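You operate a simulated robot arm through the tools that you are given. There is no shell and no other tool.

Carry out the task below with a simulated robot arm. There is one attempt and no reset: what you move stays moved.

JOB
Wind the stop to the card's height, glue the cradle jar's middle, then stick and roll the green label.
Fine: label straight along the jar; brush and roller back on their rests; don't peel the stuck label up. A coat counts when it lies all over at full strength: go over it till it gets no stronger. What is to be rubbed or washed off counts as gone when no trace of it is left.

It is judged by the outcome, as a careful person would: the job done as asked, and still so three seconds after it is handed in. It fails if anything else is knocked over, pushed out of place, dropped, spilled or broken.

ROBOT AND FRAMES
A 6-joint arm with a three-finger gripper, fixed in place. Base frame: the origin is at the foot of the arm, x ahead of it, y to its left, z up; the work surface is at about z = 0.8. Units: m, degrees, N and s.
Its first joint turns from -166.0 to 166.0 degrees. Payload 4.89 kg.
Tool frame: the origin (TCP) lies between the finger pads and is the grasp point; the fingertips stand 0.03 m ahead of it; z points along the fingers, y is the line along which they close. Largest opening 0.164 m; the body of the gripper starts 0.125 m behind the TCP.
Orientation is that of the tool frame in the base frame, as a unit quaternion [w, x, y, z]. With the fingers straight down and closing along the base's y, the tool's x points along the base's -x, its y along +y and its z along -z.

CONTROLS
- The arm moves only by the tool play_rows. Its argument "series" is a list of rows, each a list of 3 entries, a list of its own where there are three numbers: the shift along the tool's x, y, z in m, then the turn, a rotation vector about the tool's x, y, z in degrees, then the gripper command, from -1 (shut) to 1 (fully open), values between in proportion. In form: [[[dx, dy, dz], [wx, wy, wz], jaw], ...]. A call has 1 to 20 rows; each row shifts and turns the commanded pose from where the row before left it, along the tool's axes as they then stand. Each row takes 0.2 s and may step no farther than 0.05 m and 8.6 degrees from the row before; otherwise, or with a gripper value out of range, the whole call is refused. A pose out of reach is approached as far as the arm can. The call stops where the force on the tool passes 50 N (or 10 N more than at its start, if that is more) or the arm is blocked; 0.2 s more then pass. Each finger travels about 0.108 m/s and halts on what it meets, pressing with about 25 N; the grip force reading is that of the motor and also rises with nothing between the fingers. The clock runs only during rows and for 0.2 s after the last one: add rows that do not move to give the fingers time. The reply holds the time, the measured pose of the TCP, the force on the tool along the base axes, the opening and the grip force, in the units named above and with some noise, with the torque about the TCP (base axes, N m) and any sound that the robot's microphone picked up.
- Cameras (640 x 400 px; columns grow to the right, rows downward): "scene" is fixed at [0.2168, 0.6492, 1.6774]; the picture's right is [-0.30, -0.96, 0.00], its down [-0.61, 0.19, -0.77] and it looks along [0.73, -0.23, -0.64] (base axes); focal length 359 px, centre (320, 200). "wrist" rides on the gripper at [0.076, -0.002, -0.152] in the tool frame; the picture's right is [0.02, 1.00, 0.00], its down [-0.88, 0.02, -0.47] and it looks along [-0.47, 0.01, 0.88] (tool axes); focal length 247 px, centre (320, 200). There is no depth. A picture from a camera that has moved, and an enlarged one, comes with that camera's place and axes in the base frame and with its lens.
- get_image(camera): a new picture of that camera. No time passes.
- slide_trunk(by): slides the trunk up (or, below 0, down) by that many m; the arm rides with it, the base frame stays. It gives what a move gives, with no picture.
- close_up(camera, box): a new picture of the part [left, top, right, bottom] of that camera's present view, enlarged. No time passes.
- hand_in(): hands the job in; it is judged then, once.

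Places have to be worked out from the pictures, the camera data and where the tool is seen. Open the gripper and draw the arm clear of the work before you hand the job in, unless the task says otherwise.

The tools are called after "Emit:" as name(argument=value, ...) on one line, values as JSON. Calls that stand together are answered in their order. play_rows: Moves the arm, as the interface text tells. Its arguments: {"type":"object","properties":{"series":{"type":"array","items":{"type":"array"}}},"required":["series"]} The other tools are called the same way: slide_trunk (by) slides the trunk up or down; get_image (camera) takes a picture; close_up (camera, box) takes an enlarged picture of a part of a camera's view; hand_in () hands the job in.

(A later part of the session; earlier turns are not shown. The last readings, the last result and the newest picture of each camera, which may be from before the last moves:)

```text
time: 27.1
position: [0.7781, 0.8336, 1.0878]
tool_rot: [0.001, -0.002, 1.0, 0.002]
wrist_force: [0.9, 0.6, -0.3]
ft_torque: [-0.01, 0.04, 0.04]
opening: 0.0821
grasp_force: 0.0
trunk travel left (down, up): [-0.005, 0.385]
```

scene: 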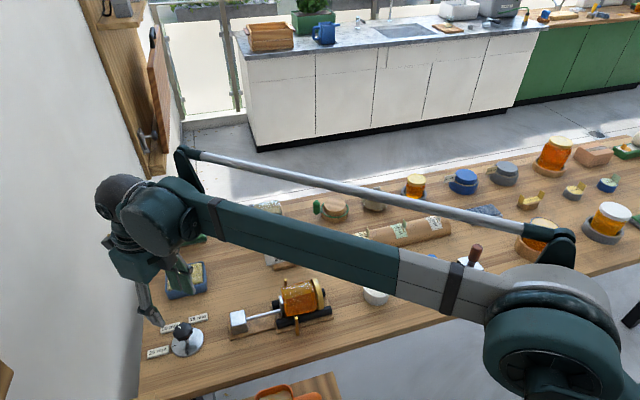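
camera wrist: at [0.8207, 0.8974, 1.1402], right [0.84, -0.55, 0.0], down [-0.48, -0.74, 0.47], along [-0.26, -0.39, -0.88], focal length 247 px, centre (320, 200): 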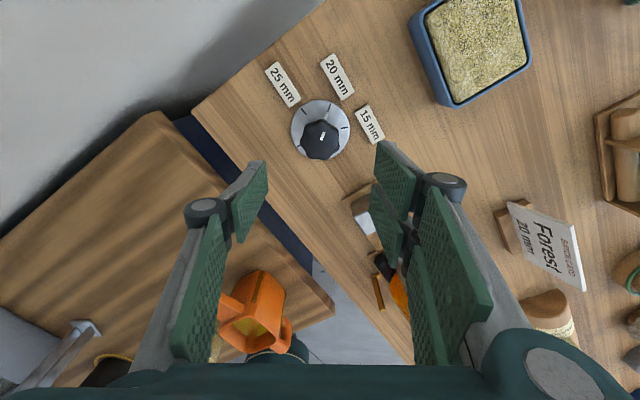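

Yaw is back to zero. I'll move over the cradle for a closer look at the jar.

Emit:
play_rows(series=[[[0.012, -0.045, 0], [0, 0, 0], 0.3], [[0.012, -0.045, 0], [0, 0, 0], 0.6], [[0.012, -0.045, 0], [0, 0, 0], 1], [[0.012, -0.045, 0], [0, 0, 0], 1], [[0.012, -0.045, 0], [0, 0, 0], 1], [[0.012, -0.045, 0], [0, 0, 0], 1], [[0.012, -0.02, 0], [0, 0, 0], 1], [[0, 0, 0], [0, 0, 0], 1]])

Emit:
get_image(camera="wrist")

Emit:
close_up(camera="wrist", box=[190, 70, 430, 220])

```text
time: 28.9
position: [0.6949, 0.5451, 1.0878]
tool_rot: [0.002, -0.001, 1.0, 0.002]
wrist_force: [-0.1, 0.2, -0.3]
ft_torque: [-0.03, -0.06, 0.0]
opening: 0.1641
grasp_force: 0.0
trunk travel left (down, up): [-0.005, 0.385]
```

```text
taken
camera wrist: at [0.6182, 0.5422, 1.2396], right [-0.02, 1.0, 0.0], down [0.88, 0.02, 0.48], along [0.48, 0.01, -0.88], focal length 247 px, centre (320, 200)
```

wrist: 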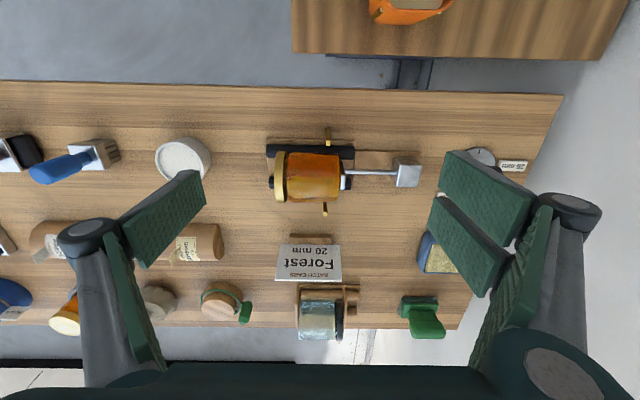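

```text
2.67 times, centred on (310, 145) of wrist
camera zoom: at [0.6182, 0.5422, 1.2396], right [-0.02, 1.0, 0.0], down [0.88, 0.02, 0.48], along [0.48, 0.01, -0.88], focal length 659 px, centre (347, 347)
```

zoom: 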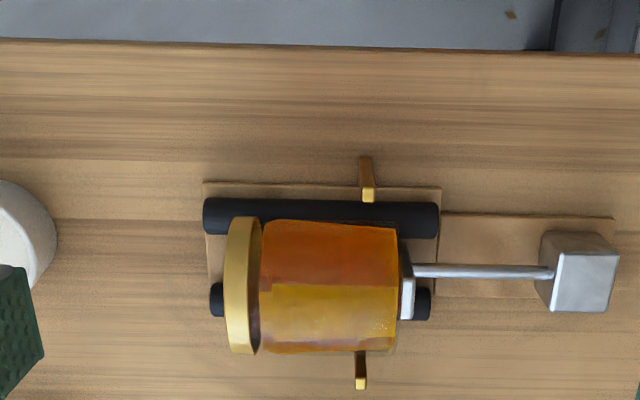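

The jar's lid is at –y, its base rests against the stop; two brass guide posts mark a line on the cradle. Now I'll go over to view the brush, roller, pot and labels up close.

Emit:
play_rows(series=[[[0.008, -0.045, 0], [0, 0, 0], 1], [[0.008, -0.045, 0], [0, 0, 0], 1], [[0.008, -0.045, 0], [0, 0, 0], 1], [[0.008, -0.045, 0], [0, 0, 0], 1], [[0.008, -0.045, 0], [0, 0, 0], 1], [[0.008, -0.045, 0], [0, 0, 0], 1], [[0.008, -0.045, 0], [0, 0, 0], 1], [[0.008, -0.045, 0], [0, 0, 0], 1], [[0, 0, 0], [0, 0, 0], 1]])

Emit:
get_image(camera="wrist")

Emit:
close_up(camera="wrist", box=[200, 90, 440, 240])

Emit:
close_up(camera="wrist", box=[200, 200, 440, 350])

```text
time: 30.9
position: [0.6321, 0.1828, 1.0875]
tool_rot: [0.002, -0.001, 1.0, 0.002]
wrist_force: [-0.4, 1.0, -0.6]
ft_torque: [-0.18, 0.01, 0.0]
opening: 0.1641
grasp_force: 0.0
trunk travel left (down, up): [-0.005, 0.385]
```

```text
taken
camera wrist: at [0.5548, 0.1809, 1.2389], right [-0.02, 1.0, 0.0], down [0.88, 0.02, 0.48], along [0.48, 0.01, -0.88], focal length 247 px, centre (320, 200)
```

wrist: 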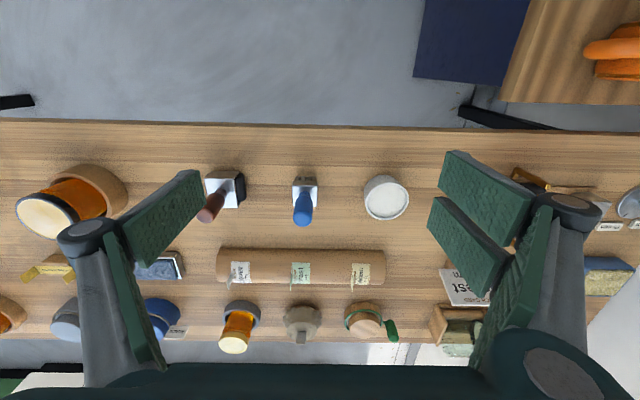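

```text
2.67 times, centred on (320, 165) of wrist
camera zoom: at [0.5548, 0.1809, 1.2389], right [-0.02, 1.0, 0.0], down [0.88, 0.02, 0.48], along [0.48, 0.01, -0.88], focal length 659 px, centre (320, 293)
```

zoom: 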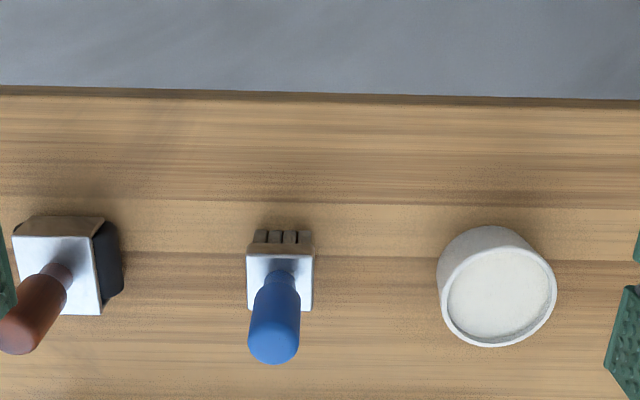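

```text
2.67 times, centred on (320, 275) of wrist
camera zoom: at [0.5548, 0.1809, 1.2389], right [-0.02, 1.0, 0.0], down [0.88, 0.02, 0.48], along [0.48, 0.01, -0.88], focal length 659 px, centre (320, 0)
```

zoom: 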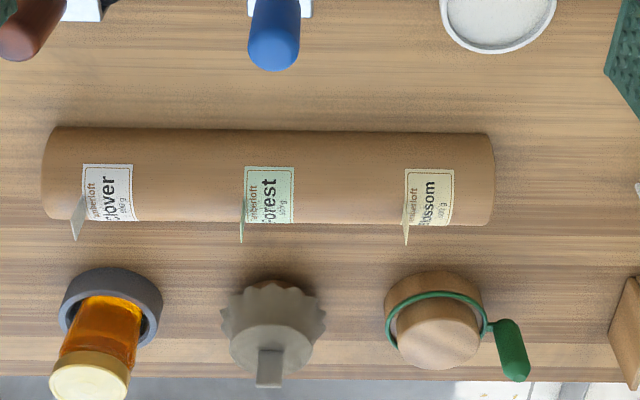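

Estimates: brush handle axis ≈ (0.745, 0.160), plate top z ≈ 0.86, handle top z ≈ 0.94; pot ≈ (0.767, 0.308); roller near (0.75, 0.0). I'll move above the brush and check centring.

Emit:
play_rows(series=[[[-0.04, -0.008, 0], [0, 0, 0], 0], [[-0.04, -0.008, 0], [0, 0, 0], 0], [[-0.033, -0.007, 0], [0, 0, 0], 0], [[0, 0, 0.04], [0, 0, 0], 0], [[0, 0, 0.04], [0, 0, 0], 0], [[0, 0, 0], [0, 0, 0], 0]])

Emit:
get_image(camera="wrist")

Emit:
close_up(camera="scene", box=[340, 200, 500, 300])

```text
time: 32.2
position: [0.7443, 0.1591, 1.0063]
tool_rot: [0.002, -0.001, 1.0, 0.002]
wrist_force: [-0.1, 0.0, -0.1]
ft_torque: [-0.02, 0.01, 0.01]
opening: 0.0821
grasp_force: 0.2
trunk travel left (down, up): [-0.005, 0.385]
```

```text
taken
camera wrist: at [0.6682, 0.1575, 1.1575], right [-0.02, 1.0, 0.0], down [0.88, 0.02, 0.48], along [0.48, 0.01, -0.88], focal length 247 px, centre (320, 200)
```

wrist: 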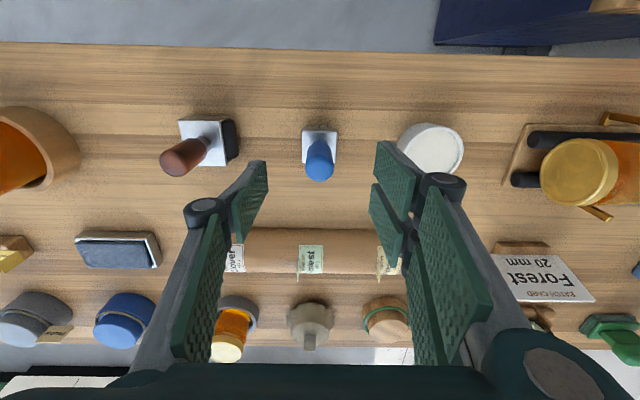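

```text
4.00 times, centred on (420, 250) of scene
camera zoom: at [0.2168, 0.6492, 1.6774], right [-0.3, -0.96, 0.0], down [-0.61, 0.19, -0.77], along [0.73, -0.23, -0.64], focal length 1437 px, centre (-80, 0)
```

zoom: 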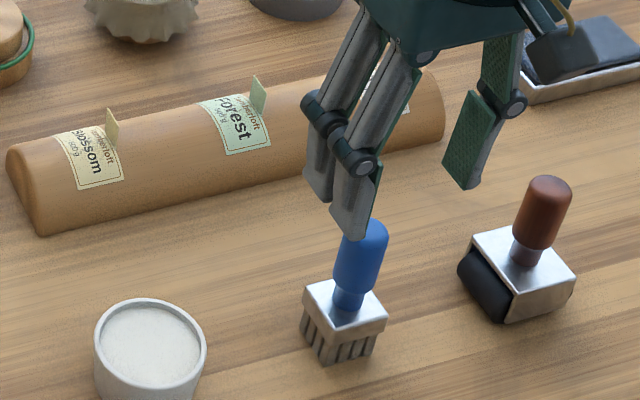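

Zooming to refine the brush position in x.

Emit:
close_up(camera="wrist", box=[280, 110, 360, 190])

Emit:
close_up(camera="wrist", box=[140, 100, 260, 190])

```text
5.00 times, centred on (320, 150) of wrist
camera zoom: at [0.6682, 0.1575, 1.1575], right [-0.02, 1.0, 0.0], down [0.88, 0.02, 0.48], along [0.48, 0.01, -0.88], focal length 1235 px, centre (320, 450)
```

zoom: 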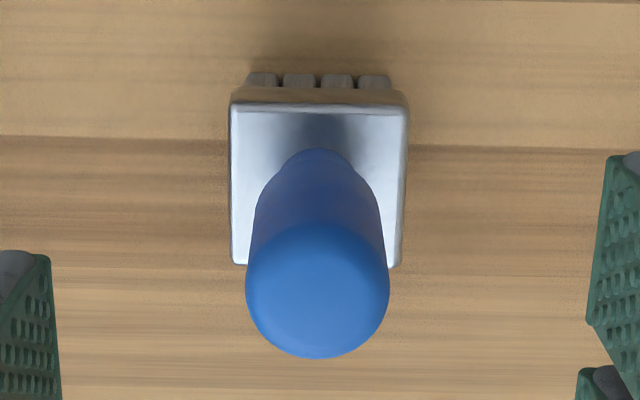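

```text
4.44 times, centred on (200, 145) of wrist
camera zoom: at [0.6682, 0.1575, 1.1575], right [-0.02, 1.0, 0.0], down [0.88, 0.02, 0.48], along [0.48, 0.01, -0.88], focal length 1098 px, centre (853, 444)
```

zoom: 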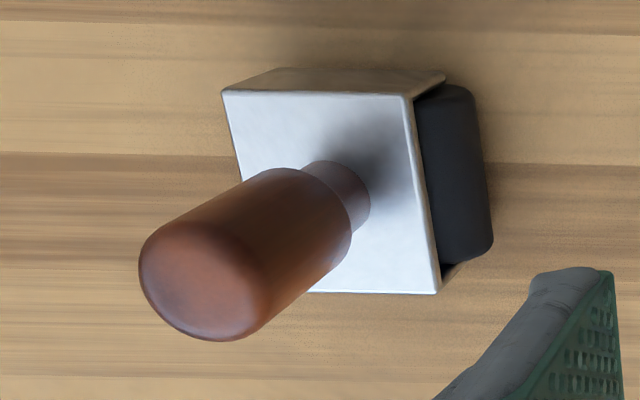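

The brush is at about (0.756, 0.159). I shift 12 mm forward, descend to z ≈ 0.912 and close gently.

Emit:
play_rows(series=[[[-0.012, 0, 0.02], [0, 0, 0], 0], [[0, 0, 0.035], [0, 0, 0], 0], [[0, 0, 0.025], [0, 0, 0], 0], [[0, 0, 0.013], [0, 0, 0], 0], [[0, 0, 0], [0, 0, 0], 0]])

Emit:
get_image(camera="wrist")

Emit:
close_up(camera="scene", box=[370, 210, 500, 300])

```text
time: 33.5
position: [0.7575, 0.1618, 0.9122]
tool_rot: [0.001, -0.001, 1.0, 0.002]
wrist_force: [-0.3, 0.1, 0.3]
ft_torque: [-0.02, 0.01, 0.02]
opening: 0.0821
grasp_force: 0.1
trunk travel left (down, up): [-0.005, 0.385]
```

```text
taken
camera wrist: at [0.6798, 0.1584, 1.0645], right [-0.02, 1.0, 0.0], down [0.88, 0.02, 0.48], along [0.48, 0.01, -0.88], focal length 247 px, centre (320, 200)
```

wrist: 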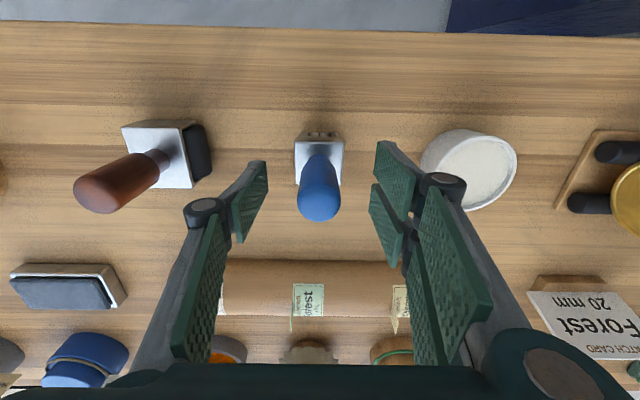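

```text
4.44 times, centred on (435, 255) of scene
camera zoom: at [0.2168, 0.6492, 1.6774], right [-0.3, -0.96, 0.0], down [-0.61, 0.19, -0.77], along [0.73, -0.23, -0.64], focal length 1597 px, centre (-191, -44)
```

zoom: 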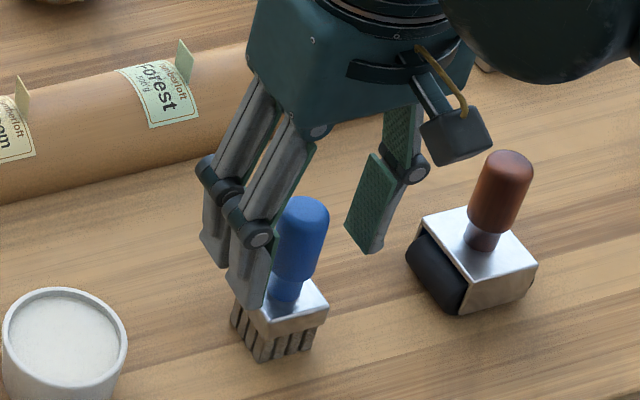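

The handle is centred between the fingers; I close and check.

Emit:
play_rows(series=[[[0, 0, 0], [0, 0, 0], -0.4], [[0, 0, 0], [0, 0, 0], -0.6], [[0, 0, 0], [0, 0, 0], -0.8], [[0, 0, 0], [0, 0, 0], -1], [[0, 0, 0], [0, 0, 0], -1]])

Emit:
get_image(camera="wrist")

```text
time: 34.6
position: [0.7568, 0.1608, 0.9125]
tool_rot: [0.002, -0.001, 1.0, 0.002]
wrist_force: [0.0, 0.8, -0.1]
ft_torque: [-0.01, 0.01, 0.04]
opening: 0.0287
grasp_force: 25.0
trunk travel left (down, up): [-0.005, 0.385]
```

```text
taken
camera wrist: at [0.6799, 0.1583, 1.0646], right [-0.02, 1.0, 0.0], down [0.88, 0.02, 0.48], along [0.48, 0.01, -0.88], focal length 247 px, centre (320, 200)
```

wrist: 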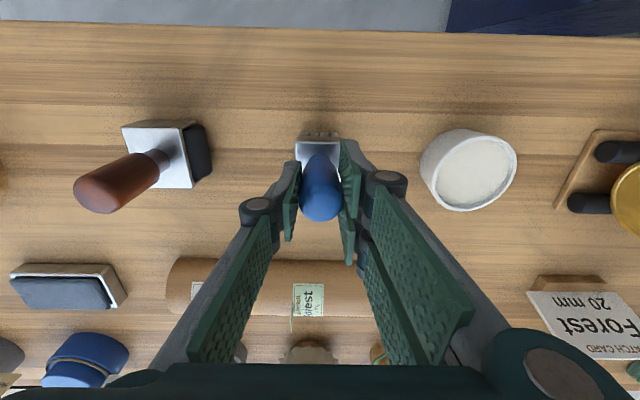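

The brush is held (opening 0.029). I lift it 0.09 m and carry it over the pot at about (0.766, 0.309).

Emit:
play_rows(series=[[[0, 0, -0.03], [0, 0, 0], -1], [[0, 0, -0.03], [0, 0, 0], -1], [[0, 0, -0.03], [0, 0, 0], -1], [[-0.003, 0.04, 0], [0, 0, 0], -1], [[-0.003, 0.04, 0], [0, 0, 0], -1], [[-0.003, 0.04, 0], [0, 0, 0], -1], [[0, 0.029, 0], [0, 0, 0], -1], [[0, 0, 0], [0, 0, 0], -1]])

Emit:
get_image(camera="wrist")

Emit:
close_up(camera="scene", box=[310, 200, 470, 310])

```text
time: 36.5
position: [0.7645, 0.3112, 1.0042]
tool_rot: [0.002, 0.0, 1.0, 0.002]
wrist_force: [0.2, -0.8, -0.4]
ft_torque: [0.12, 0.07, 0.01]
opening: 0.0284
grasp_force: 24.6
trunk travel left (down, up): [-0.005, 0.385]
```

```text
taken
camera wrist: at [0.6891, 0.3095, 1.1553], right [-0.02, 1.0, 0.0], down [0.88, 0.02, 0.48], along [0.48, 0.01, -0.88], focal length 247 px, centre (320, 200)
```

wrist: 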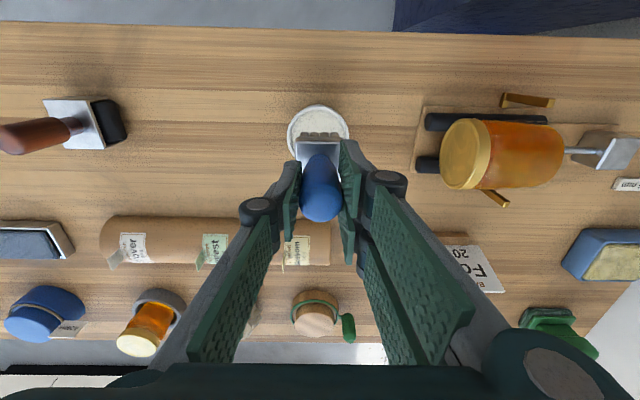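

```text
3.64 times, centred on (390, 255) of scene
camera zoom: at [0.2168, 0.6492, 1.6774], right [-0.3, -0.96, 0.0], down [-0.61, 0.19, -0.77], along [0.73, -0.23, -0.64], focal length 1307 px, centre (66, 0)
```

zoom: 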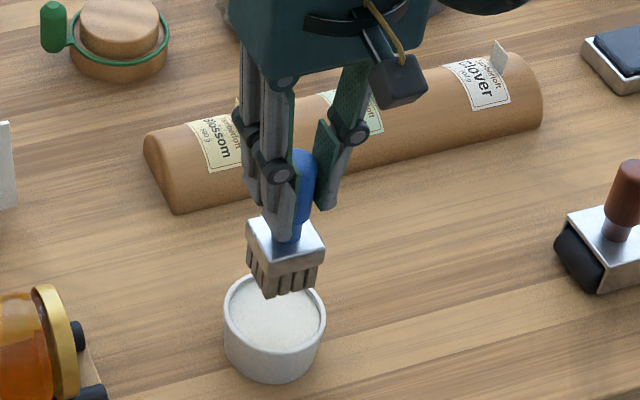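

The brush is over the pot. I descend gradually into the glue, watching the force.

Emit:
play_rows(series=[[[0, -0.001, 0.03], [0, 0, 0], -1], [[0, 0, 0.02], [0, 0, 0], -1], [[0, 0, 0.01], [0, 0, 0], -1], [[0, 0, 0.006], [0, 0, 0], -1], [[0, 0, 0], [0, 0, 0], -1]])

Emit:
close_up(camera="scene", box=[310, 220, 450, 310])

Emit:
close_up(camera="wrist", box=[240, 70, 400, 230])

```text
time: 37.6
position: [0.7646, 0.3088, 0.9356]
tool_rot: [0.001, -0.001, 1.0, 0.002]
wrist_force: [6.9, -0.4, 26.1]
ft_torque: [0.04, -0.22, -0.01]
opening: 0.0277
grasp_force: 25.3
trunk travel left (down, up): [-0.005, 0.385]
```

```text
4.44 times, centred on (380, 265) of scene
camera zoom: at [0.2168, 0.6492, 1.6774], right [-0.3, -0.96, 0.0], down [-0.61, 0.19, -0.77], along [0.73, -0.23, -0.64], focal length 1597 px, centre (53, -89)
```

zoom: 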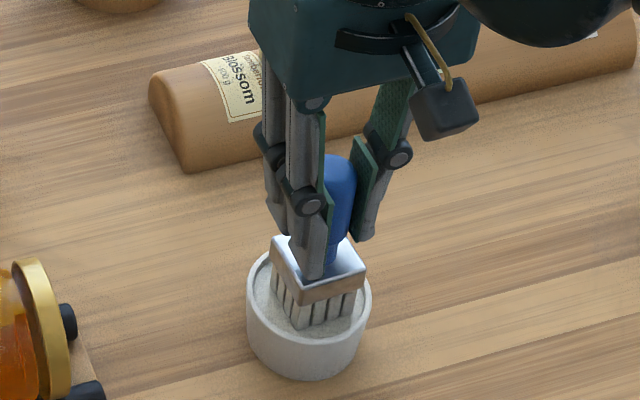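

```text
2.50 times, centred on (320, 150) of wrist
camera zoom: at [0.6879, 0.3067, 1.0893], right [-0.02, 1.0, 0.0], down [0.88, 0.02, 0.48], along [0.48, 0.01, -0.88], focal length 617 px, centre (320, 325)
```

zoom: 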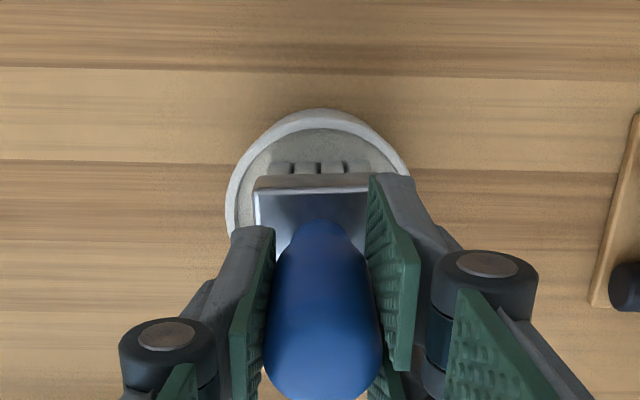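

Contact with the glue at 26 N; that's enough. I lift out and inspect the bristles.

Emit:
play_rows(series=[[[0, 0, -0.005], [0, 0, 0], -1], [[0, 0, -0.02], [0, 0, 0], -1], [[0, 0, -0.04], [0, 0, 0], -1], [[0, 0, 0], [0, 0, 0], -1]])

Emit:
close_up(camera="scene", box=[310, 200, 450, 300])

Emit:
close_up(camera="wrist", box=[240, 70, 400, 230])

```text
time: 38.6
position: [0.7664, 0.3113, 1.0014]
tool_rot: [0.002, -0.001, 1.0, 0.001]
wrist_force: [-0.8, 0.3, -0.9]
ft_torque: [0.02, 0.03, 0.02]
opening: 0.0276
grasp_force: 25.2
trunk travel left (down, up): [-0.005, 0.385]
```

```text
4.00 times, centred on (380, 250) of scene
camera zoom: at [0.2168, 0.6492, 1.6774], right [-0.3, -0.96, 0.0], down [-0.61, 0.19, -0.77], along [0.73, -0.23, -0.64], focal length 1437 px, centre (80, 0)
```

zoom: 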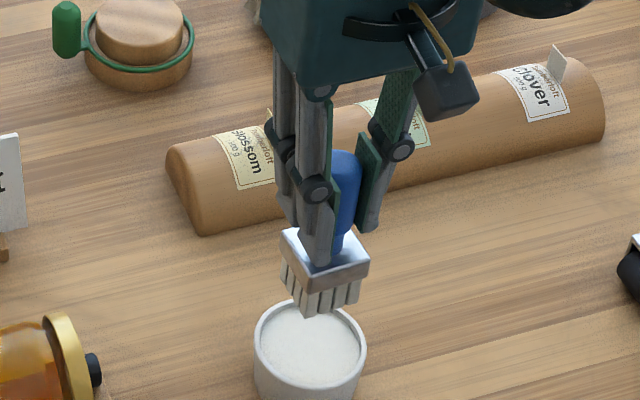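

```text
2.50 times, centred on (320, 150) of wrist
camera zoom: at [0.6895, 0.3087, 1.1538], right [-0.02, 1.0, 0.0], down [0.88, 0.02, 0.48], along [0.48, 0.01, -0.88], focal length 617 px, centre (320, 325)
```

zoom: 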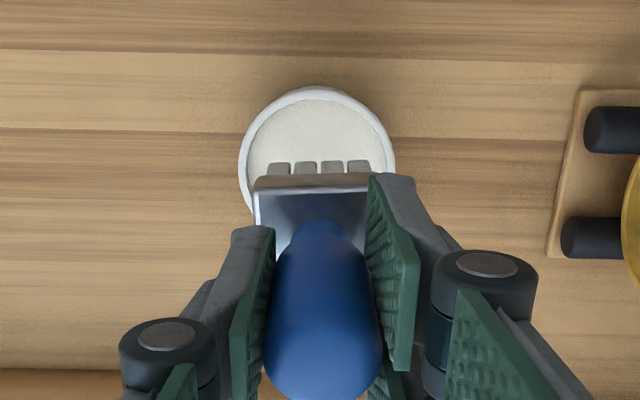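

The bristles are loaded (paler). The jar axis comes out near x 0.78, radius ≈ 0.040, top z ≈ 0.905, body y ≈ 0.497–0.576; posts at y ≈ 0.556, i.e. 20 mm from the base. I raise and carry the brush over the jar's middle (y ≈ 0.536).

Emit:
play_rows(series=[[[0, 0, -0.04], [0, 0, 0], -1], [[0, 0, -0.03], [0, 0, 0], -1], [[-0.003, 0.045, 0], [0, 0, 0], -1], [[-0.003, 0.045, 0], [0, 0, 0], -1], [[-0.003, 0.045, 0], [0, 0, 0], -1], [[-0.003, 0.045, 0], [0, 0, 0], -1], [[-0.002, 0.045, 0], [0, 0, 0], -1], [[0, 0, 0.015], [0, 0, 0], -1], [[0, 0, 0], [0, 0, 0], -1]])

Emit:
get_image(camera="wrist")

Emit:
close_up(camera="scene", box=[220, 220, 380, 350])

Emit:
close_up(camera="wrist", box=[240, 70, 400, 230])

```text
time: 40.6
position: [0.7798, 0.5346, 1.0561]
tool_rot: [0.002, -0.001, 1.0, 0.002]
wrist_force: [0.0, 0.2, -1.3]
ft_torque: [-0.03, 0.03, 0.01]
opening: 0.0278
grasp_force: 24.7
trunk travel left (down, up): [-0.005, 0.385]
```

```text
taken
camera wrist: at [0.7025, 0.5319, 1.2075], right [-0.02, 1.0, 0.0], down [0.88, 0.02, 0.48], along [0.48, 0.01, -0.88], focal length 247 px, centre (320, 200)
```

wrist: 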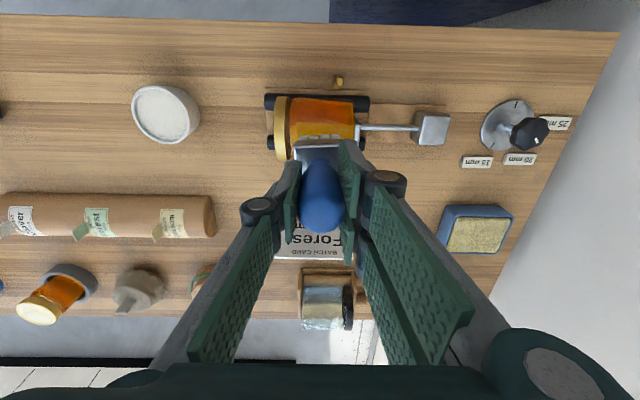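

```text
3.08 times, centred on (300, 285) of scene
camera zoom: at [0.2168, 0.6492, 1.6774], right [-0.3, -0.96, 0.0], down [-0.61, 0.19, -0.77], along [0.73, -0.23, -0.64], focal length 1106 px, centre (382, -62)
```

zoom: 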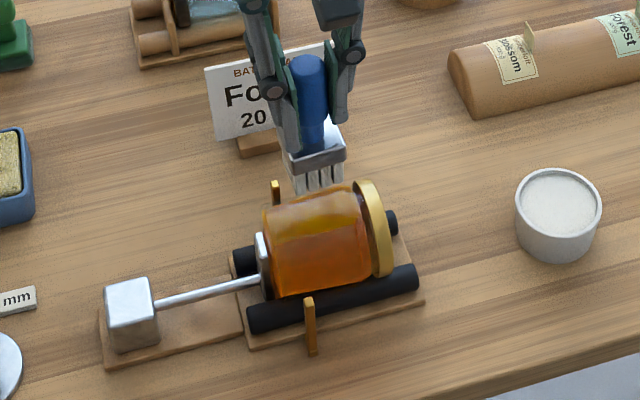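

```text
2.50 times, centred on (320, 150) of wrist
camera zoom: at [0.7025, 0.5319, 1.2075], right [-0.02, 1.0, 0.0], down [0.88, 0.02, 0.48], along [0.48, 0.01, -0.88], focal length 617 px, centre (320, 325)
```

zoom: 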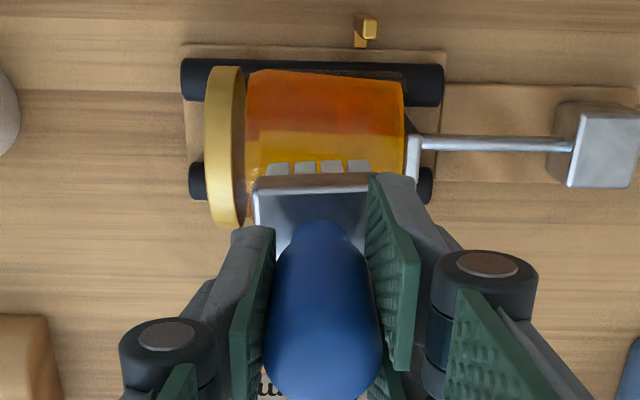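

Posts sit at y ≈ 0.554, jar base ≈ 0.578, lid end ≈ 0.492 — so the jar's middle is y ≈ 0.536. I descend slowly onto the jar top until light contact.

Emit:
play_rows(series=[[[-0.001, 0.0015, 0.02], [0, 0, 0], -1], [[0, 0, 0.01], [0, 0, 0], -1], [[0, 0, 0.004], [0, 0, 0], -1], [[0, 0, 0.002], [0, 0, 0], -1], [[0, 0, 0.0], [0, 0, 0], -1]])

Emit:
close_up(camera="scene", box=[240, 230, 360, 340])

```text
time: 41.9
position: [0.7799, 0.5363, 1.0212]
tool_rot: [0.002, 0.0, 1.0, 0.002]
wrist_force: [0.9, 0.4, 0.3]
ft_torque: [-0.01, -0.01, -0.02]
opening: 0.0273
grasp_force: 25.3
trunk travel left (down, up): [-0.005, 0.385]
```

```text
3.64 times, centred on (300, 285) of scene
camera zoom: at [0.2168, 0.6492, 1.6774], right [-0.3, -0.96, 0.0], down [-0.61, 0.19, -0.77], along [0.73, -0.23, -0.64], focal length 1307 px, centre (393, -109)
```

zoom: 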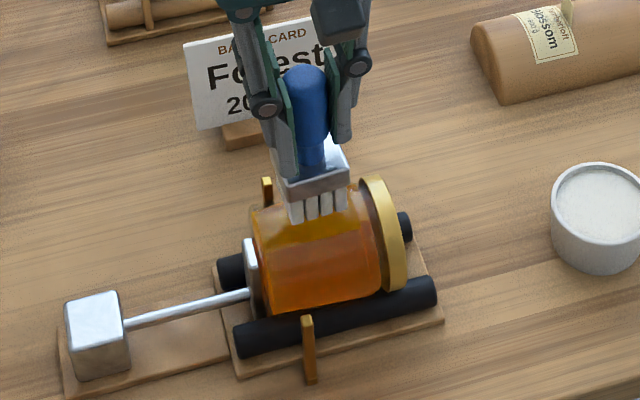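

No contact yet. I go down in 2 mm steps.

Emit:
play_rows(series=[[[0, 0, 0.002], [0, 0, 0], -1], [[0, 0, 0.002], [0, 0, 0], -1], [[0, 0, 0], [0, 0, 0], -1]])

Emit:
play_rows(series=[[[0, 0, 0.002], [0, 0, 0], -1], [[0, 0, 0.0], [0, 0, 0], -1]])

```text
time: 42.6
position: [0.7792, 0.5359, 1.0178]
tool_rot: [0.002, -0.001, 1.0, 0.002]
wrist_force: [0.0, -1.0, -1.9]
ft_torque: [0.01, 0.0, 0.01]
opening: 0.0271
grasp_force: 24.9
trunk travel left (down, up): [-0.005, 0.385]
```

```text
time: 43.2
position: [0.7816, 0.5362, 1.0155]
tool_rot: [0.002, 0.0, 1.0, 0.003]
wrist_force: [0.2, 0.7, -0.2]
ft_torque: [0.0, -0.02, -0.01]
opening: 0.0274
grasp_force: 24.8
trunk travel left (down, up): [-0.005, 0.385]
```

Still no contact at z 1.0155; I continue down in small steps.

Emit:
play_rows(series=[[[0, 0, 0.002], [0, 0, 0], -1], [[0, 0, 0.002], [0, 0, 0], -1], [[0, 0, 0.0], [0, 0, 0], -1]])

Emit:
close_up(camera="scene", box=[240, 230, 360, 340])

```text
time: 44.0
position: [0.7799, 0.5355, 1.0116]
tool_rot: [0.002, -0.001, 1.0, 0.001]
wrist_force: [-0.6, 0.1, -0.9]
ft_torque: [-0.03, 0.0, -0.05]
opening: 0.0276
grasp_force: 25.1
trunk travel left (down, up): [-0.005, 0.385]
```

```text
3.64 times, centred on (300, 285) of scene
camera zoom: at [0.2168, 0.6492, 1.6774], right [-0.3, -0.96, 0.0], down [-0.61, 0.19, -0.77], along [0.73, -0.23, -0.64], focal length 1307 px, centre (393, -109)
```

zoom: 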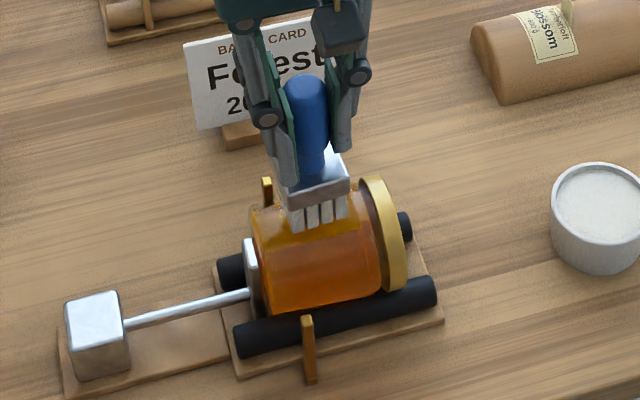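

Still free. Continue downwards with small steps.

Emit:
play_rows(series=[[[0, 0, 0.002], [0, 0, 0], -1], [[0, 0, 0.0], [0, 0, 0], -1]])

Emit:
play_rows(series=[[[0, 0, 0.002], [0, 0, 0], -1], [[0, 0, 0.0], [0, 0, 0], -1]])

Emit:
close_up(camera="scene", box=[240, 230, 360, 340])

```text
time: 44.6
position: [0.7805, 0.5344, 1.0096]
tool_rot: [0.001, -0.001, 1.0, 0.001]
wrist_force: [-0.4, -0.1, -0.6]
ft_torque: [0.03, -0.02, 0.01]
opening: 0.0274
grasp_force: 24.4
trunk travel left (down, up): [-0.005, 0.385]
```

```text
time: 45.2
position: [0.7815, 0.5355, 1.008]
tool_rot: [0.002, -0.002, 1.0, 0.001]
wrist_force: [0.3, 0.8, -0.9]
ft_torque: [0.0, -0.03, -0.03]
opening: 0.0271
grasp_force: 24.8
trunk travel left (down, up): [-0.005, 0.385]
```

```text
3.64 times, centred on (300, 285) of scene
camera zoom: at [0.2168, 0.6492, 1.6774], right [-0.3, -0.96, 0.0], down [-0.61, 0.19, -0.77], along [0.73, -0.23, -0.64], focal length 1307 px, centre (393, -109)
```

zoom: 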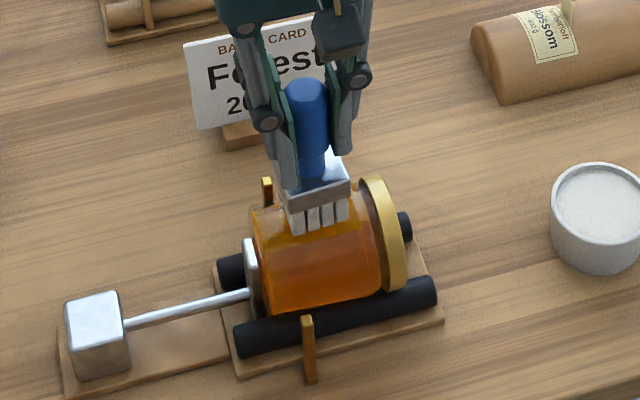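

Bristles still appear just above or touching the jar with no force; I continue.

Emit:
play_rows(series=[[[0, 0, 0.002], [0, 0, 0], -1], [[0, 0, 0.0], [0, 0, 0], -1]])

Emit:
play_rows(series=[[[0, 0, 0.002], [0, 0, 0], -1], [[0, 0, 0.0], [0, 0, 0], -1]])

Emit:
play_rows(series=[[[0, 0, 0.002], [0, 0, 0], -1], [[0, 0, 0.0], [0, 0, 0], -1]])

Emit:
close_up(camera="scene", box=[240, 230, 360, 340])

Emit:
close_up(camera="wrist", box=[240, 70, 400, 230])

```text
time: 45.9
position: [0.78, 0.5364, 1.0057]
tool_rot: [0.002, -0.001, 1.0, 0.002]
wrist_force: [-0.7, -0.2, -1.2]
ft_torque: [0.0, 0.02, -0.03]
opening: 0.0275
grasp_force: 25.0
trunk travel left (down, up): [-0.005, 0.385]
```

```text
time: 46.5
position: [0.7799, 0.5345, 1.0053]
tool_rot: [0.002, -0.001, 1.0, 0.002]
wrist_force: [1.2, -0.3, 6.1]
ft_torque: [0.11, -0.16, -0.02]
opening: 0.0274
grasp_force: 24.7
trunk travel left (down, up): [-0.005, 0.385]
```

```text
time: 47.0
position: [0.7801, 0.5352, 1.0026]
tool_rot: [0.002, -0.001, 1.0, 0.001]
wrist_force: [3.8, 2.7, 27.9]
ft_torque: [0.07, -0.33, -0.04]
opening: 0.0274
grasp_force: 25.2
trunk travel left (down, up): [-0.005, 0.385]
```

```text
3.64 times, centred on (300, 285) of scene
camera zoom: at [0.2168, 0.6492, 1.6774], right [-0.3, -0.96, 0.0], down [-0.61, 0.19, -0.77], along [0.73, -0.23, -0.64], focal length 1307 px, centre (393, -109)
```

zoom: 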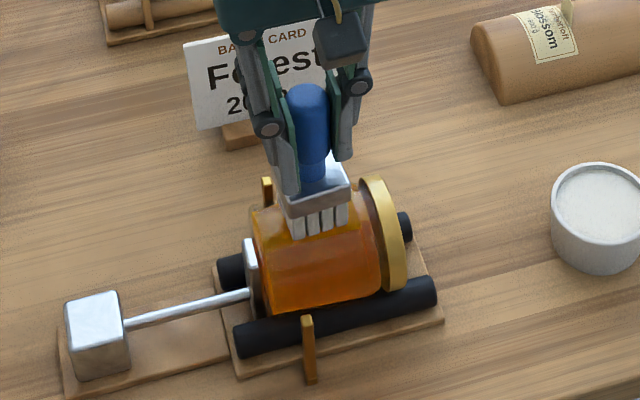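

```text
2.50 times, centred on (320, 150) of wrist
camera zoom: at [0.7028, 0.5329, 1.1553], right [-0.02, 1.0, 0.0], down [0.88, 0.02, 0.48], along [0.48, 0.01, -0.88], focal length 617 px, centre (320, 325)
```

zoom: 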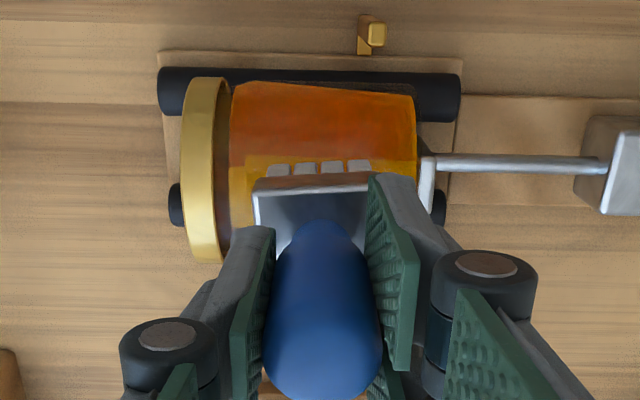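

Contact begins at TCP z ≈ 1.005. I ease to light pressure, stroke ±18 mm across the top in x, then lift to see what the brush leaves.

Emit:
play_rows(series=[[[0, 0, -0.0015], [0, 0, 0], -1], [[0.006, 0, 0], [0, 0, 0], -1], [[0.006, 0, 0], [0, 0, 0], -1], [[0.006, 0, 0], [0, 0, 0], -1], [[-0.006, 0, 0], [0, 0, 0], -1], [[-0.006, 0, 0], [0, 0, 0], -1], [[-0.006, 0, 0], [0, 0, 0], -1], [[-0.006, 0, 0], [0, 0, 0], -1], [[-0.006, 0, 0], [0, 0, 0], -1], [[-0.006, 0, 0], [0, 0, 0], -1], [[0, 0, 0], [0, 0, 0], -1]])

Emit:
close_up(camera="scene", box=[240, 230, 360, 340])

Emit:
close_up(camera="wrist", box=[240, 70, 400, 230])

```text
time: 49.5
position: [0.7985, 0.5359, 1.004]
tool_rot: [0.001, -0.001, 1.0, 0.002]
wrist_force: [-2.8, 1.4, 4.4]
ft_torque: [0.1, 0.21, -0.02]
opening: 0.027
grasp_force: 24.7
trunk travel left (down, up): [-0.005, 0.385]
```

```text
3.64 times, centred on (300, 285) of scene
camera zoom: at [0.2168, 0.6492, 1.6774], right [-0.3, -0.96, 0.0], down [-0.61, 0.19, -0.77], along [0.73, -0.23, -0.64], focal length 1307 px, centre (393, -109)
```

zoom: 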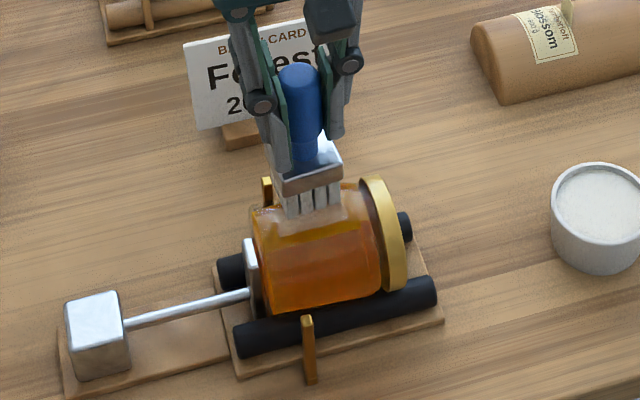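

```text
2.50 times, centred on (320, 150) of wrist
camera zoom: at [0.722, 0.5334, 1.1556], right [-0.02, 1.0, 0.0], down [0.88, 0.02, 0.48], along [0.48, 0.01, -0.88], focal length 617 px, centre (320, 325)
```

zoom: 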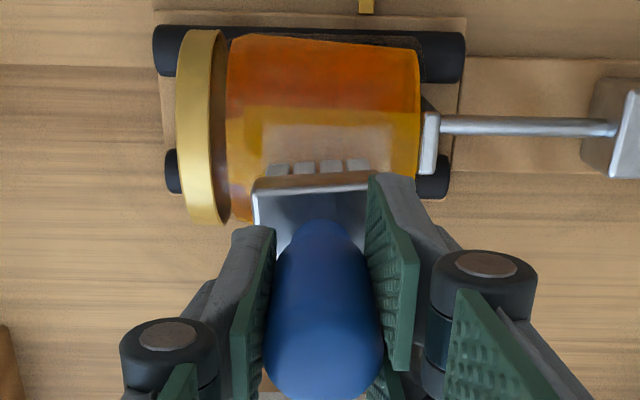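

A faint whitish patch has appeared. I lift up and look at it unobstructed.

Emit:
play_rows(series=[[[0, 0, -0.03], [0, 0, 0], -1], [[-0.03, 0, -0.03], [0, 0, 0], -1], [[-0.04, 0, 0], [0, 0, 0], -1], [[0, 0, 0], [0, 0, 0], -1]])

Emit:
close_up(camera="scene", box=[250, 250, 350, 340])

Emit:
close_up(camera="wrist", box=[240, 20, 400, 160])

```text
time: 50.5
position: [0.8692, 0.5342, 1.0641]
tool_rot: [0.001, -0.001, 1.0, 0.002]
wrist_force: [-1.3, -0.7, -1.0]
ft_torque: [0.04, -0.08, -0.02]
opening: 0.0272
grasp_force: 24.8
trunk travel left (down, up): [-0.005, 0.385]
```

```text
4.44 times, centred on (300, 295) of scene
camera zoom: at [0.2168, 0.6492, 1.6774], right [-0.3, -0.96, 0.0], down [-0.61, 0.19, -0.77], along [0.73, -0.23, -0.64], focal length 1597 px, centre (409, -222)
```

zoom: 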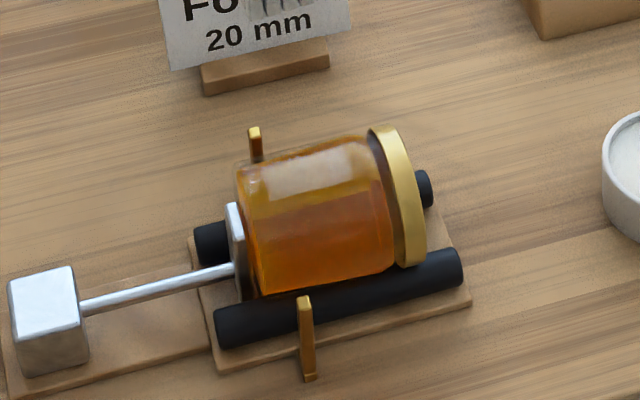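

```text
2.86 times, centred on (320, 90) of wrist
camera zoom: at [0.7923, 0.5317, 1.2152], right [-0.02, 1.0, 0.0], down [0.88, 0.02, 0.48], along [0.48, 0.01, -0.88], focal length 706 px, centre (320, 514)
```

zoom: 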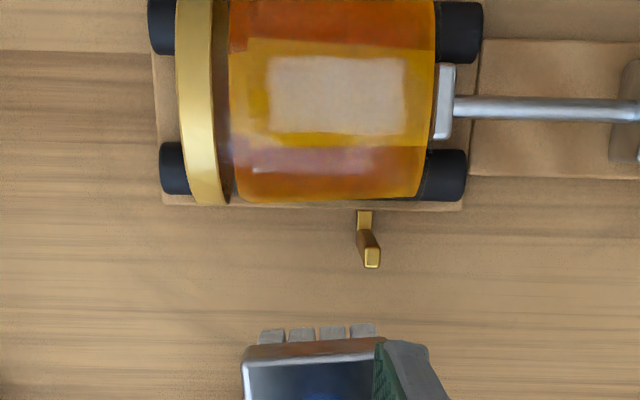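

A clear but translucent patch, centred at y ≈ 0.537 as wanted, covering about ±20° of the top. The coat needs more strokes and wider coverage, so I tilt the brush 22° towards the far side and approach along the jar's radius.

Emit:
play_rows(series=[[[0, 0, 0], [0, 7.33, 0], -1], [[0, 0, 0], [0, 7.33, 0], -1], [[0, 0, 0], [0, 7.34, 0], -1], [[0.0035, 0, 0.029], [0, 0, 0], -1], [[0.0035, 0, 0.0285], [0, 0, 0], -1], [[0, 0, 0.014], [0, 0, 0], -1], [[0, 0, 0], [0, 0, 0], -1]])

Emit:
close_up(camera="scene", box=[240, 220, 360, 340])

```text
time: 52.0
position: [0.8346, 0.5359, 0.9988]
tool_rot: [-0.189, -0.001, 0.982, 0.003]
wrist_force: [0.6, -1.3, -1.2]
ft_torque: [0.03, -0.03, 0.0]
opening: 0.027
grasp_force: 24.8
trunk travel left (down, up): [-0.005, 0.385]
```

```text
3.33 times, centred on (300, 280) of scene
camera zoom: at [0.2168, 0.6492, 1.6774], right [-0.3, -0.96, 0.0], down [-0.61, 0.19, -0.77], along [0.73, -0.23, -0.64], focal length 1198 px, centre (387, -67)
```

zoom: 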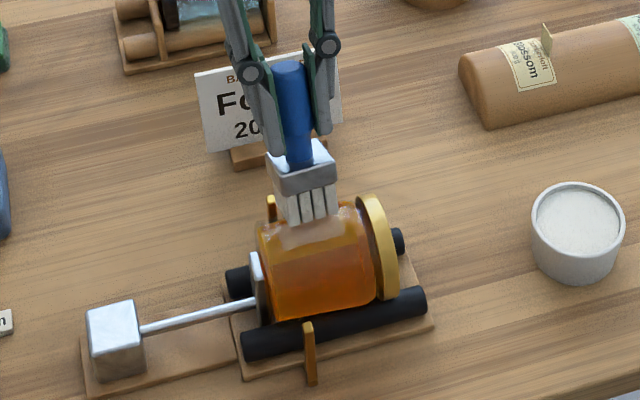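

Aligned. I ease in along the radius until light contact.

Emit:
play_rows(series=[[[0, 0, 0.002], [0, 0, 0], -1], [[0, 0, 0.002], [0, 0, 0], -1], [[0, 0, 0.0], [0, 0, 0], -1]])

Emit:
play_rows(series=[[[0, 0, 0.0015], [0, 0, 0], -1], [[0, 0, 0.0], [0, 0, 0], -1]])

```text
time: 52.9
position: [0.8336, 0.5356, 0.9944]
tool_rot: [-0.188, -0.002, 0.982, 0.0]
wrist_force: [0.1, -0.1, -0.9]
ft_torque: [0.03, -0.04, -0.02]
opening: 0.0271
grasp_force: 24.6
trunk travel left (down, up): [-0.005, 0.385]
```

```text
time: 53.5
position: [0.8326, 0.5359, 0.9945]
tool_rot: [-0.189, -0.002, 0.982, 0.002]
wrist_force: [0.7, -0.1, -0.7]
ft_torque: [0.01, -0.04, -0.01]
opening: 0.027
grasp_force: 24.6
trunk travel left (down, up): [-0.005, 0.385]
```

Not touching yet; another small advance.

Emit:
play_rows(series=[[[0, 0, 0.0015], [0, 0, 0], -1], [[0, 0, 0.0], [0, 0, 0], -1]])

Emit:
play_rows(series=[[[0, 0, 0.0015], [0, 0, 0], -1], [[0, 0, 0.0], [0, 0, 0], -1]])

```text
time: 54.0
position: [0.8313, 0.5358, 0.994]
tool_rot: [-0.189, -0.002, 0.982, 0.001]
wrist_force: [3.2, 0.8, 4.2]
ft_torque: [0.09, -0.14, -0.05]
opening: 0.0271
grasp_force: 25.0
trunk travel left (down, up): [-0.005, 0.385]
```

```text
time: 54.6
position: [0.8313, 0.5353, 0.994]
tool_rot: [-0.189, -0.001, 0.982, 0.002]
wrist_force: [15.2, 2.1, 25.2]
ft_torque: [0.01, -0.37, -0.03]
opening: 0.0271
grasp_force: 25.1
trunk travel left (down, up): [-0.005, 0.385]
```

Contact at about 29 N; I back off 1 mm and stroke back and forth tangentially.

Emit:
play_rows(series=[[[0, 0, -0.001], [0, 0, 0], -1], [[0.006, 0, 0], [0, 0, 0], -1], [[0.006, 0, 0], [0, 0, 0], -1], [[-0.006, 0, 0], [0, 0, 0], -1], [[-0.006, 0, 0], [0, 0, 0], -1], [[-0.006, 0, 0], [0, 0, 0], -1], [[-0.006, 0, 0], [0, 0, 0], -1], [[0.006, 0, 0], [0, 0, 0], -1], [[0.006, 0, 0], [0, 0, 0], -1], [[0.006, 0, 0], [0, 0, 0], -1], [[0.006, 0, 0], [0, 0, 0], -1], [[-0.006, 0, 0], [0, 0, 0], -1], [[-0.006, 0, 0], [0, 0, 0], -1], [[-0.006, 0, 0], [0, 0, 0], -1], [[-0.006, 0, 0], [0, 0, 0], -1], [[0.006, 0, 0], [0, 0, 0], -1], [[0.006, 0, 0], [0, 0, 0], -1], [[0, 0, 0], [0, 0, 0], -1]])

Emit:
close_up(camera="scene", box=[250, 250, 350, 340])

Emit:
close_up(camera="wrist", box=[240, 50, 400, 190])

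```text
time: 58.5
position: [0.8332, 0.5358, 0.9918]
tool_rot: [-0.189, -0.002, 0.982, 0.001]
wrist_force: [0.4, -0.3, 0.0]
ft_torque: [0.0, -0.03, 0.0]
opening: 0.0269
grasp_force: 25.3
trunk travel left (down, up): [-0.005, 0.385]
```

```text
4.44 times, centred on (300, 295) of scene
camera zoom: at [0.2168, 0.6492, 1.6774], right [-0.3, -0.96, 0.0], down [-0.61, 0.19, -0.77], along [0.73, -0.23, -0.64], focal length 1597 px, centre (409, -222)
```

zoom: 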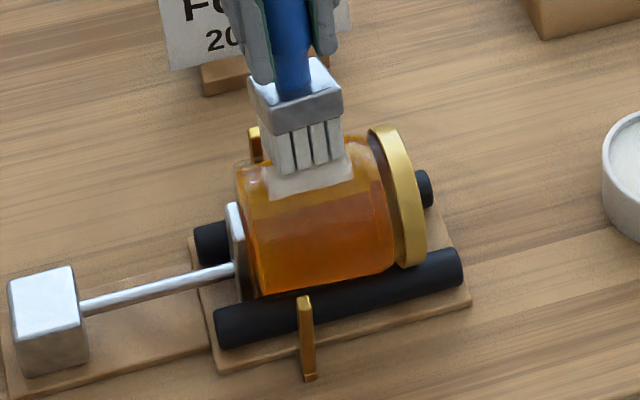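

```text
2.86 times, centred on (320, 120) of wrist
camera zoom: at [0.8187, 0.5336, 1.1622], right [-0.02, 1.0, 0.01], down [0.99, 0.02, 0.11], along [0.11, 0.01, -0.99], focal length 706 px, centre (320, 429)
```

zoom: 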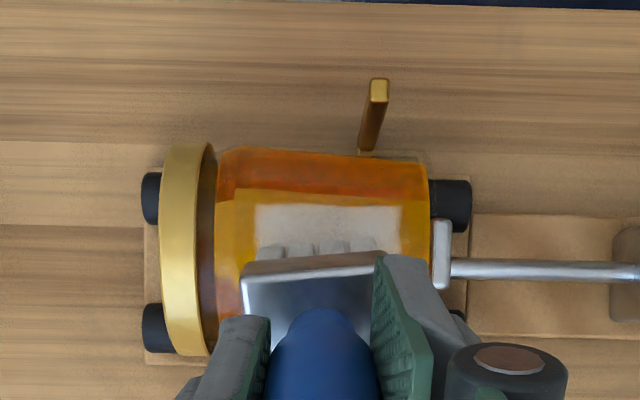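

I withdraw the brush to check the far side of the patch.

Emit:
play_rows(series=[[[0, 0, -0.03], [0, 0, 0], -1], [[-0.02, 0, -0.04], [0, 0, 0], -1], [[-0.045, 0, 0], [0, 0, 0], -1], [[0, 0, 0], [0, 0, 0], -1]])

Emit:
close_up(camera="wrist", box=[240, 20, 400, 160])

Emit:
close_up(camera="scene", box=[250, 250, 350, 340])

Emit:
close_up(camera="scene", box=[220, 170, 400, 290])

```text
time: 59.5
position: [0.9199, 0.5353, 1.0369]
tool_rot: [-0.189, -0.002, 0.982, 0.002]
wrist_force: [0.2, 0.3, -0.9]
ft_torque: [0.0, -0.17, -0.01]
opening: 0.0269
grasp_force: 25.1
trunk travel left (down, up): [-0.005, 0.385]
```

```text
2.86 times, centred on (320, 90) of wrist
camera zoom: at [0.9061, 0.5329, 1.2057], right [-0.02, 1.0, 0.01], down [0.99, 0.02, 0.11], along [0.11, 0.01, -0.99], focal length 706 px, centre (320, 514)
```

zoom: 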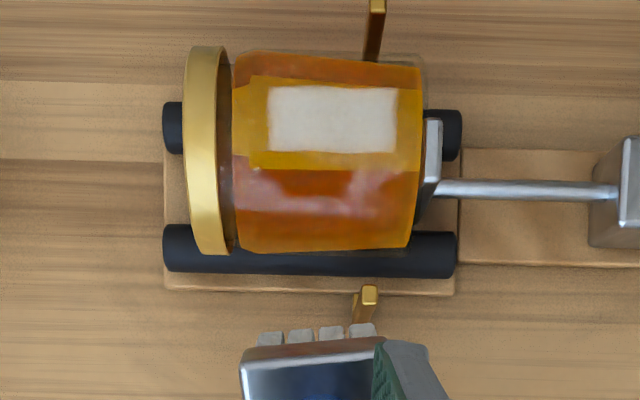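

```text
4.44 times, centred on (300, 295) of scene
camera zoom: at [0.2168, 0.6492, 1.6774], right [-0.3, -0.96, 0.0], down [-0.61, 0.19, -0.77], along [0.73, -0.23, -0.64], focal length 1597 px, centre (409, -222)
```

zoom: 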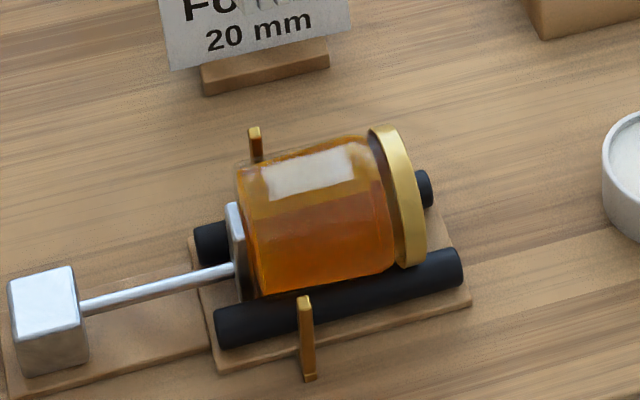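

```text
3.33 times, centred on (310, 230) of scene
camera zoom: at [0.2168, 0.6492, 1.6774], right [-0.3, -0.96, 0.0], down [-0.61, 0.19, -0.77], along [0.73, -0.23, -0.64], focal length 1198 px, centre (353, 100)
```

zoom: 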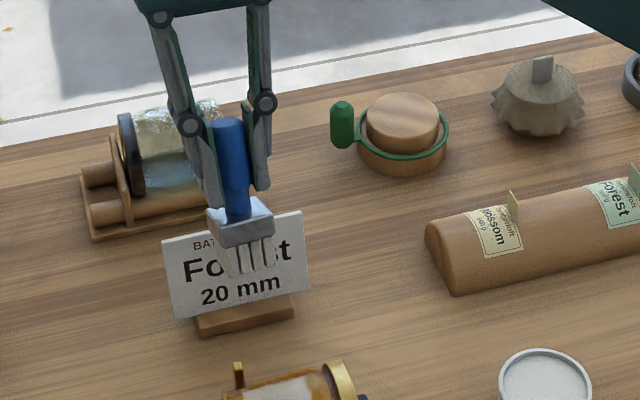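

The patch (y ≈ 0.512–0.564, about ±13 mm across the top) is now well whitened with clear edges. I return to upright and go over it again to see if it still gets stronger.

Emit:
play_rows(series=[[[0.045, 0, 0], [0, 0, 0], -1], [[0.045, 0, 0], [0, 0, 0], -1], [[0.01, 0, 0], [0, -7.33, 0], -1], [[0, 0, 0], [0, -7.33, 0], -1], [[0, 0, 0], [0, -7.34, 0], -1], [[0, 0, 0], [0, 0, 0], -1]])

```text
time: 60.9
position: [0.827, 0.5358, 1.0717]
tool_rot: [0.002, -0.001, 1.0, 0.002]
wrist_force: [1.2, -1.1, -0.6]
ft_torque: [0.01, 0.02, -0.02]
opening: 0.0271
grasp_force: 24.8
trunk travel left (down, up): [-0.005, 0.385]
```

I move back above the top of the jar and approach until contact.

Emit:
play_rows(series=[[[0.047, 0.002, 0], [0, 0, 0], -1], [[0, 0, 0.04], [0, 0, 0], -1], [[0, 0, 0.024], [0, 0, 0], -1], [[0, 0, 0.003], [0, 0, 0], -1], [[0, 0, 0.0], [0, 0, 0], -1]])

Emit:
play_rows(series=[[[0, 0, 0.0015], [0, 0, 0], -1], [[0, 0, 0.0], [0, 0, 0], -1]])

Emit:
play_rows(series=[[[0, 0, 0.0015], [0, 0, 0], -1], [[0, 0, 0.0], [0, 0, 0], -1]])

```text
time: 62.0
position: [0.7781, 0.5393, 1.0034]
tool_rot: [0.001, -0.001, 1.0, 0.001]
wrist_force: [0.0, 0.0, -0.8]
ft_torque: [0.02, 0.02, -0.02]
opening: 0.0268
grasp_force: 25.0
trunk travel left (down, up): [-0.005, 0.385]
```

```text
time: 62.6
position: [0.7798, 0.5383, 1.0018]
tool_rot: [0.001, -0.001, 1.0, 0.002]
wrist_force: [-0.1, -0.2, -0.6]
ft_torque: [0.01, -0.04, -0.03]
opening: 0.0273
grasp_force: 24.8
trunk travel left (down, up): [-0.005, 0.385]
```

```text
time: 63.2
position: [0.7789, 0.5378, 1.0018]
tool_rot: [0.002, -0.001, 1.0, 0.002]
wrist_force: [2.4, 3.4, 20.8]
ft_torque: [0.24, -0.24, -0.01]
opening: 0.027
grasp_force: 25.0
trunk travel left (down, up): [-0.005, 0.385]
```

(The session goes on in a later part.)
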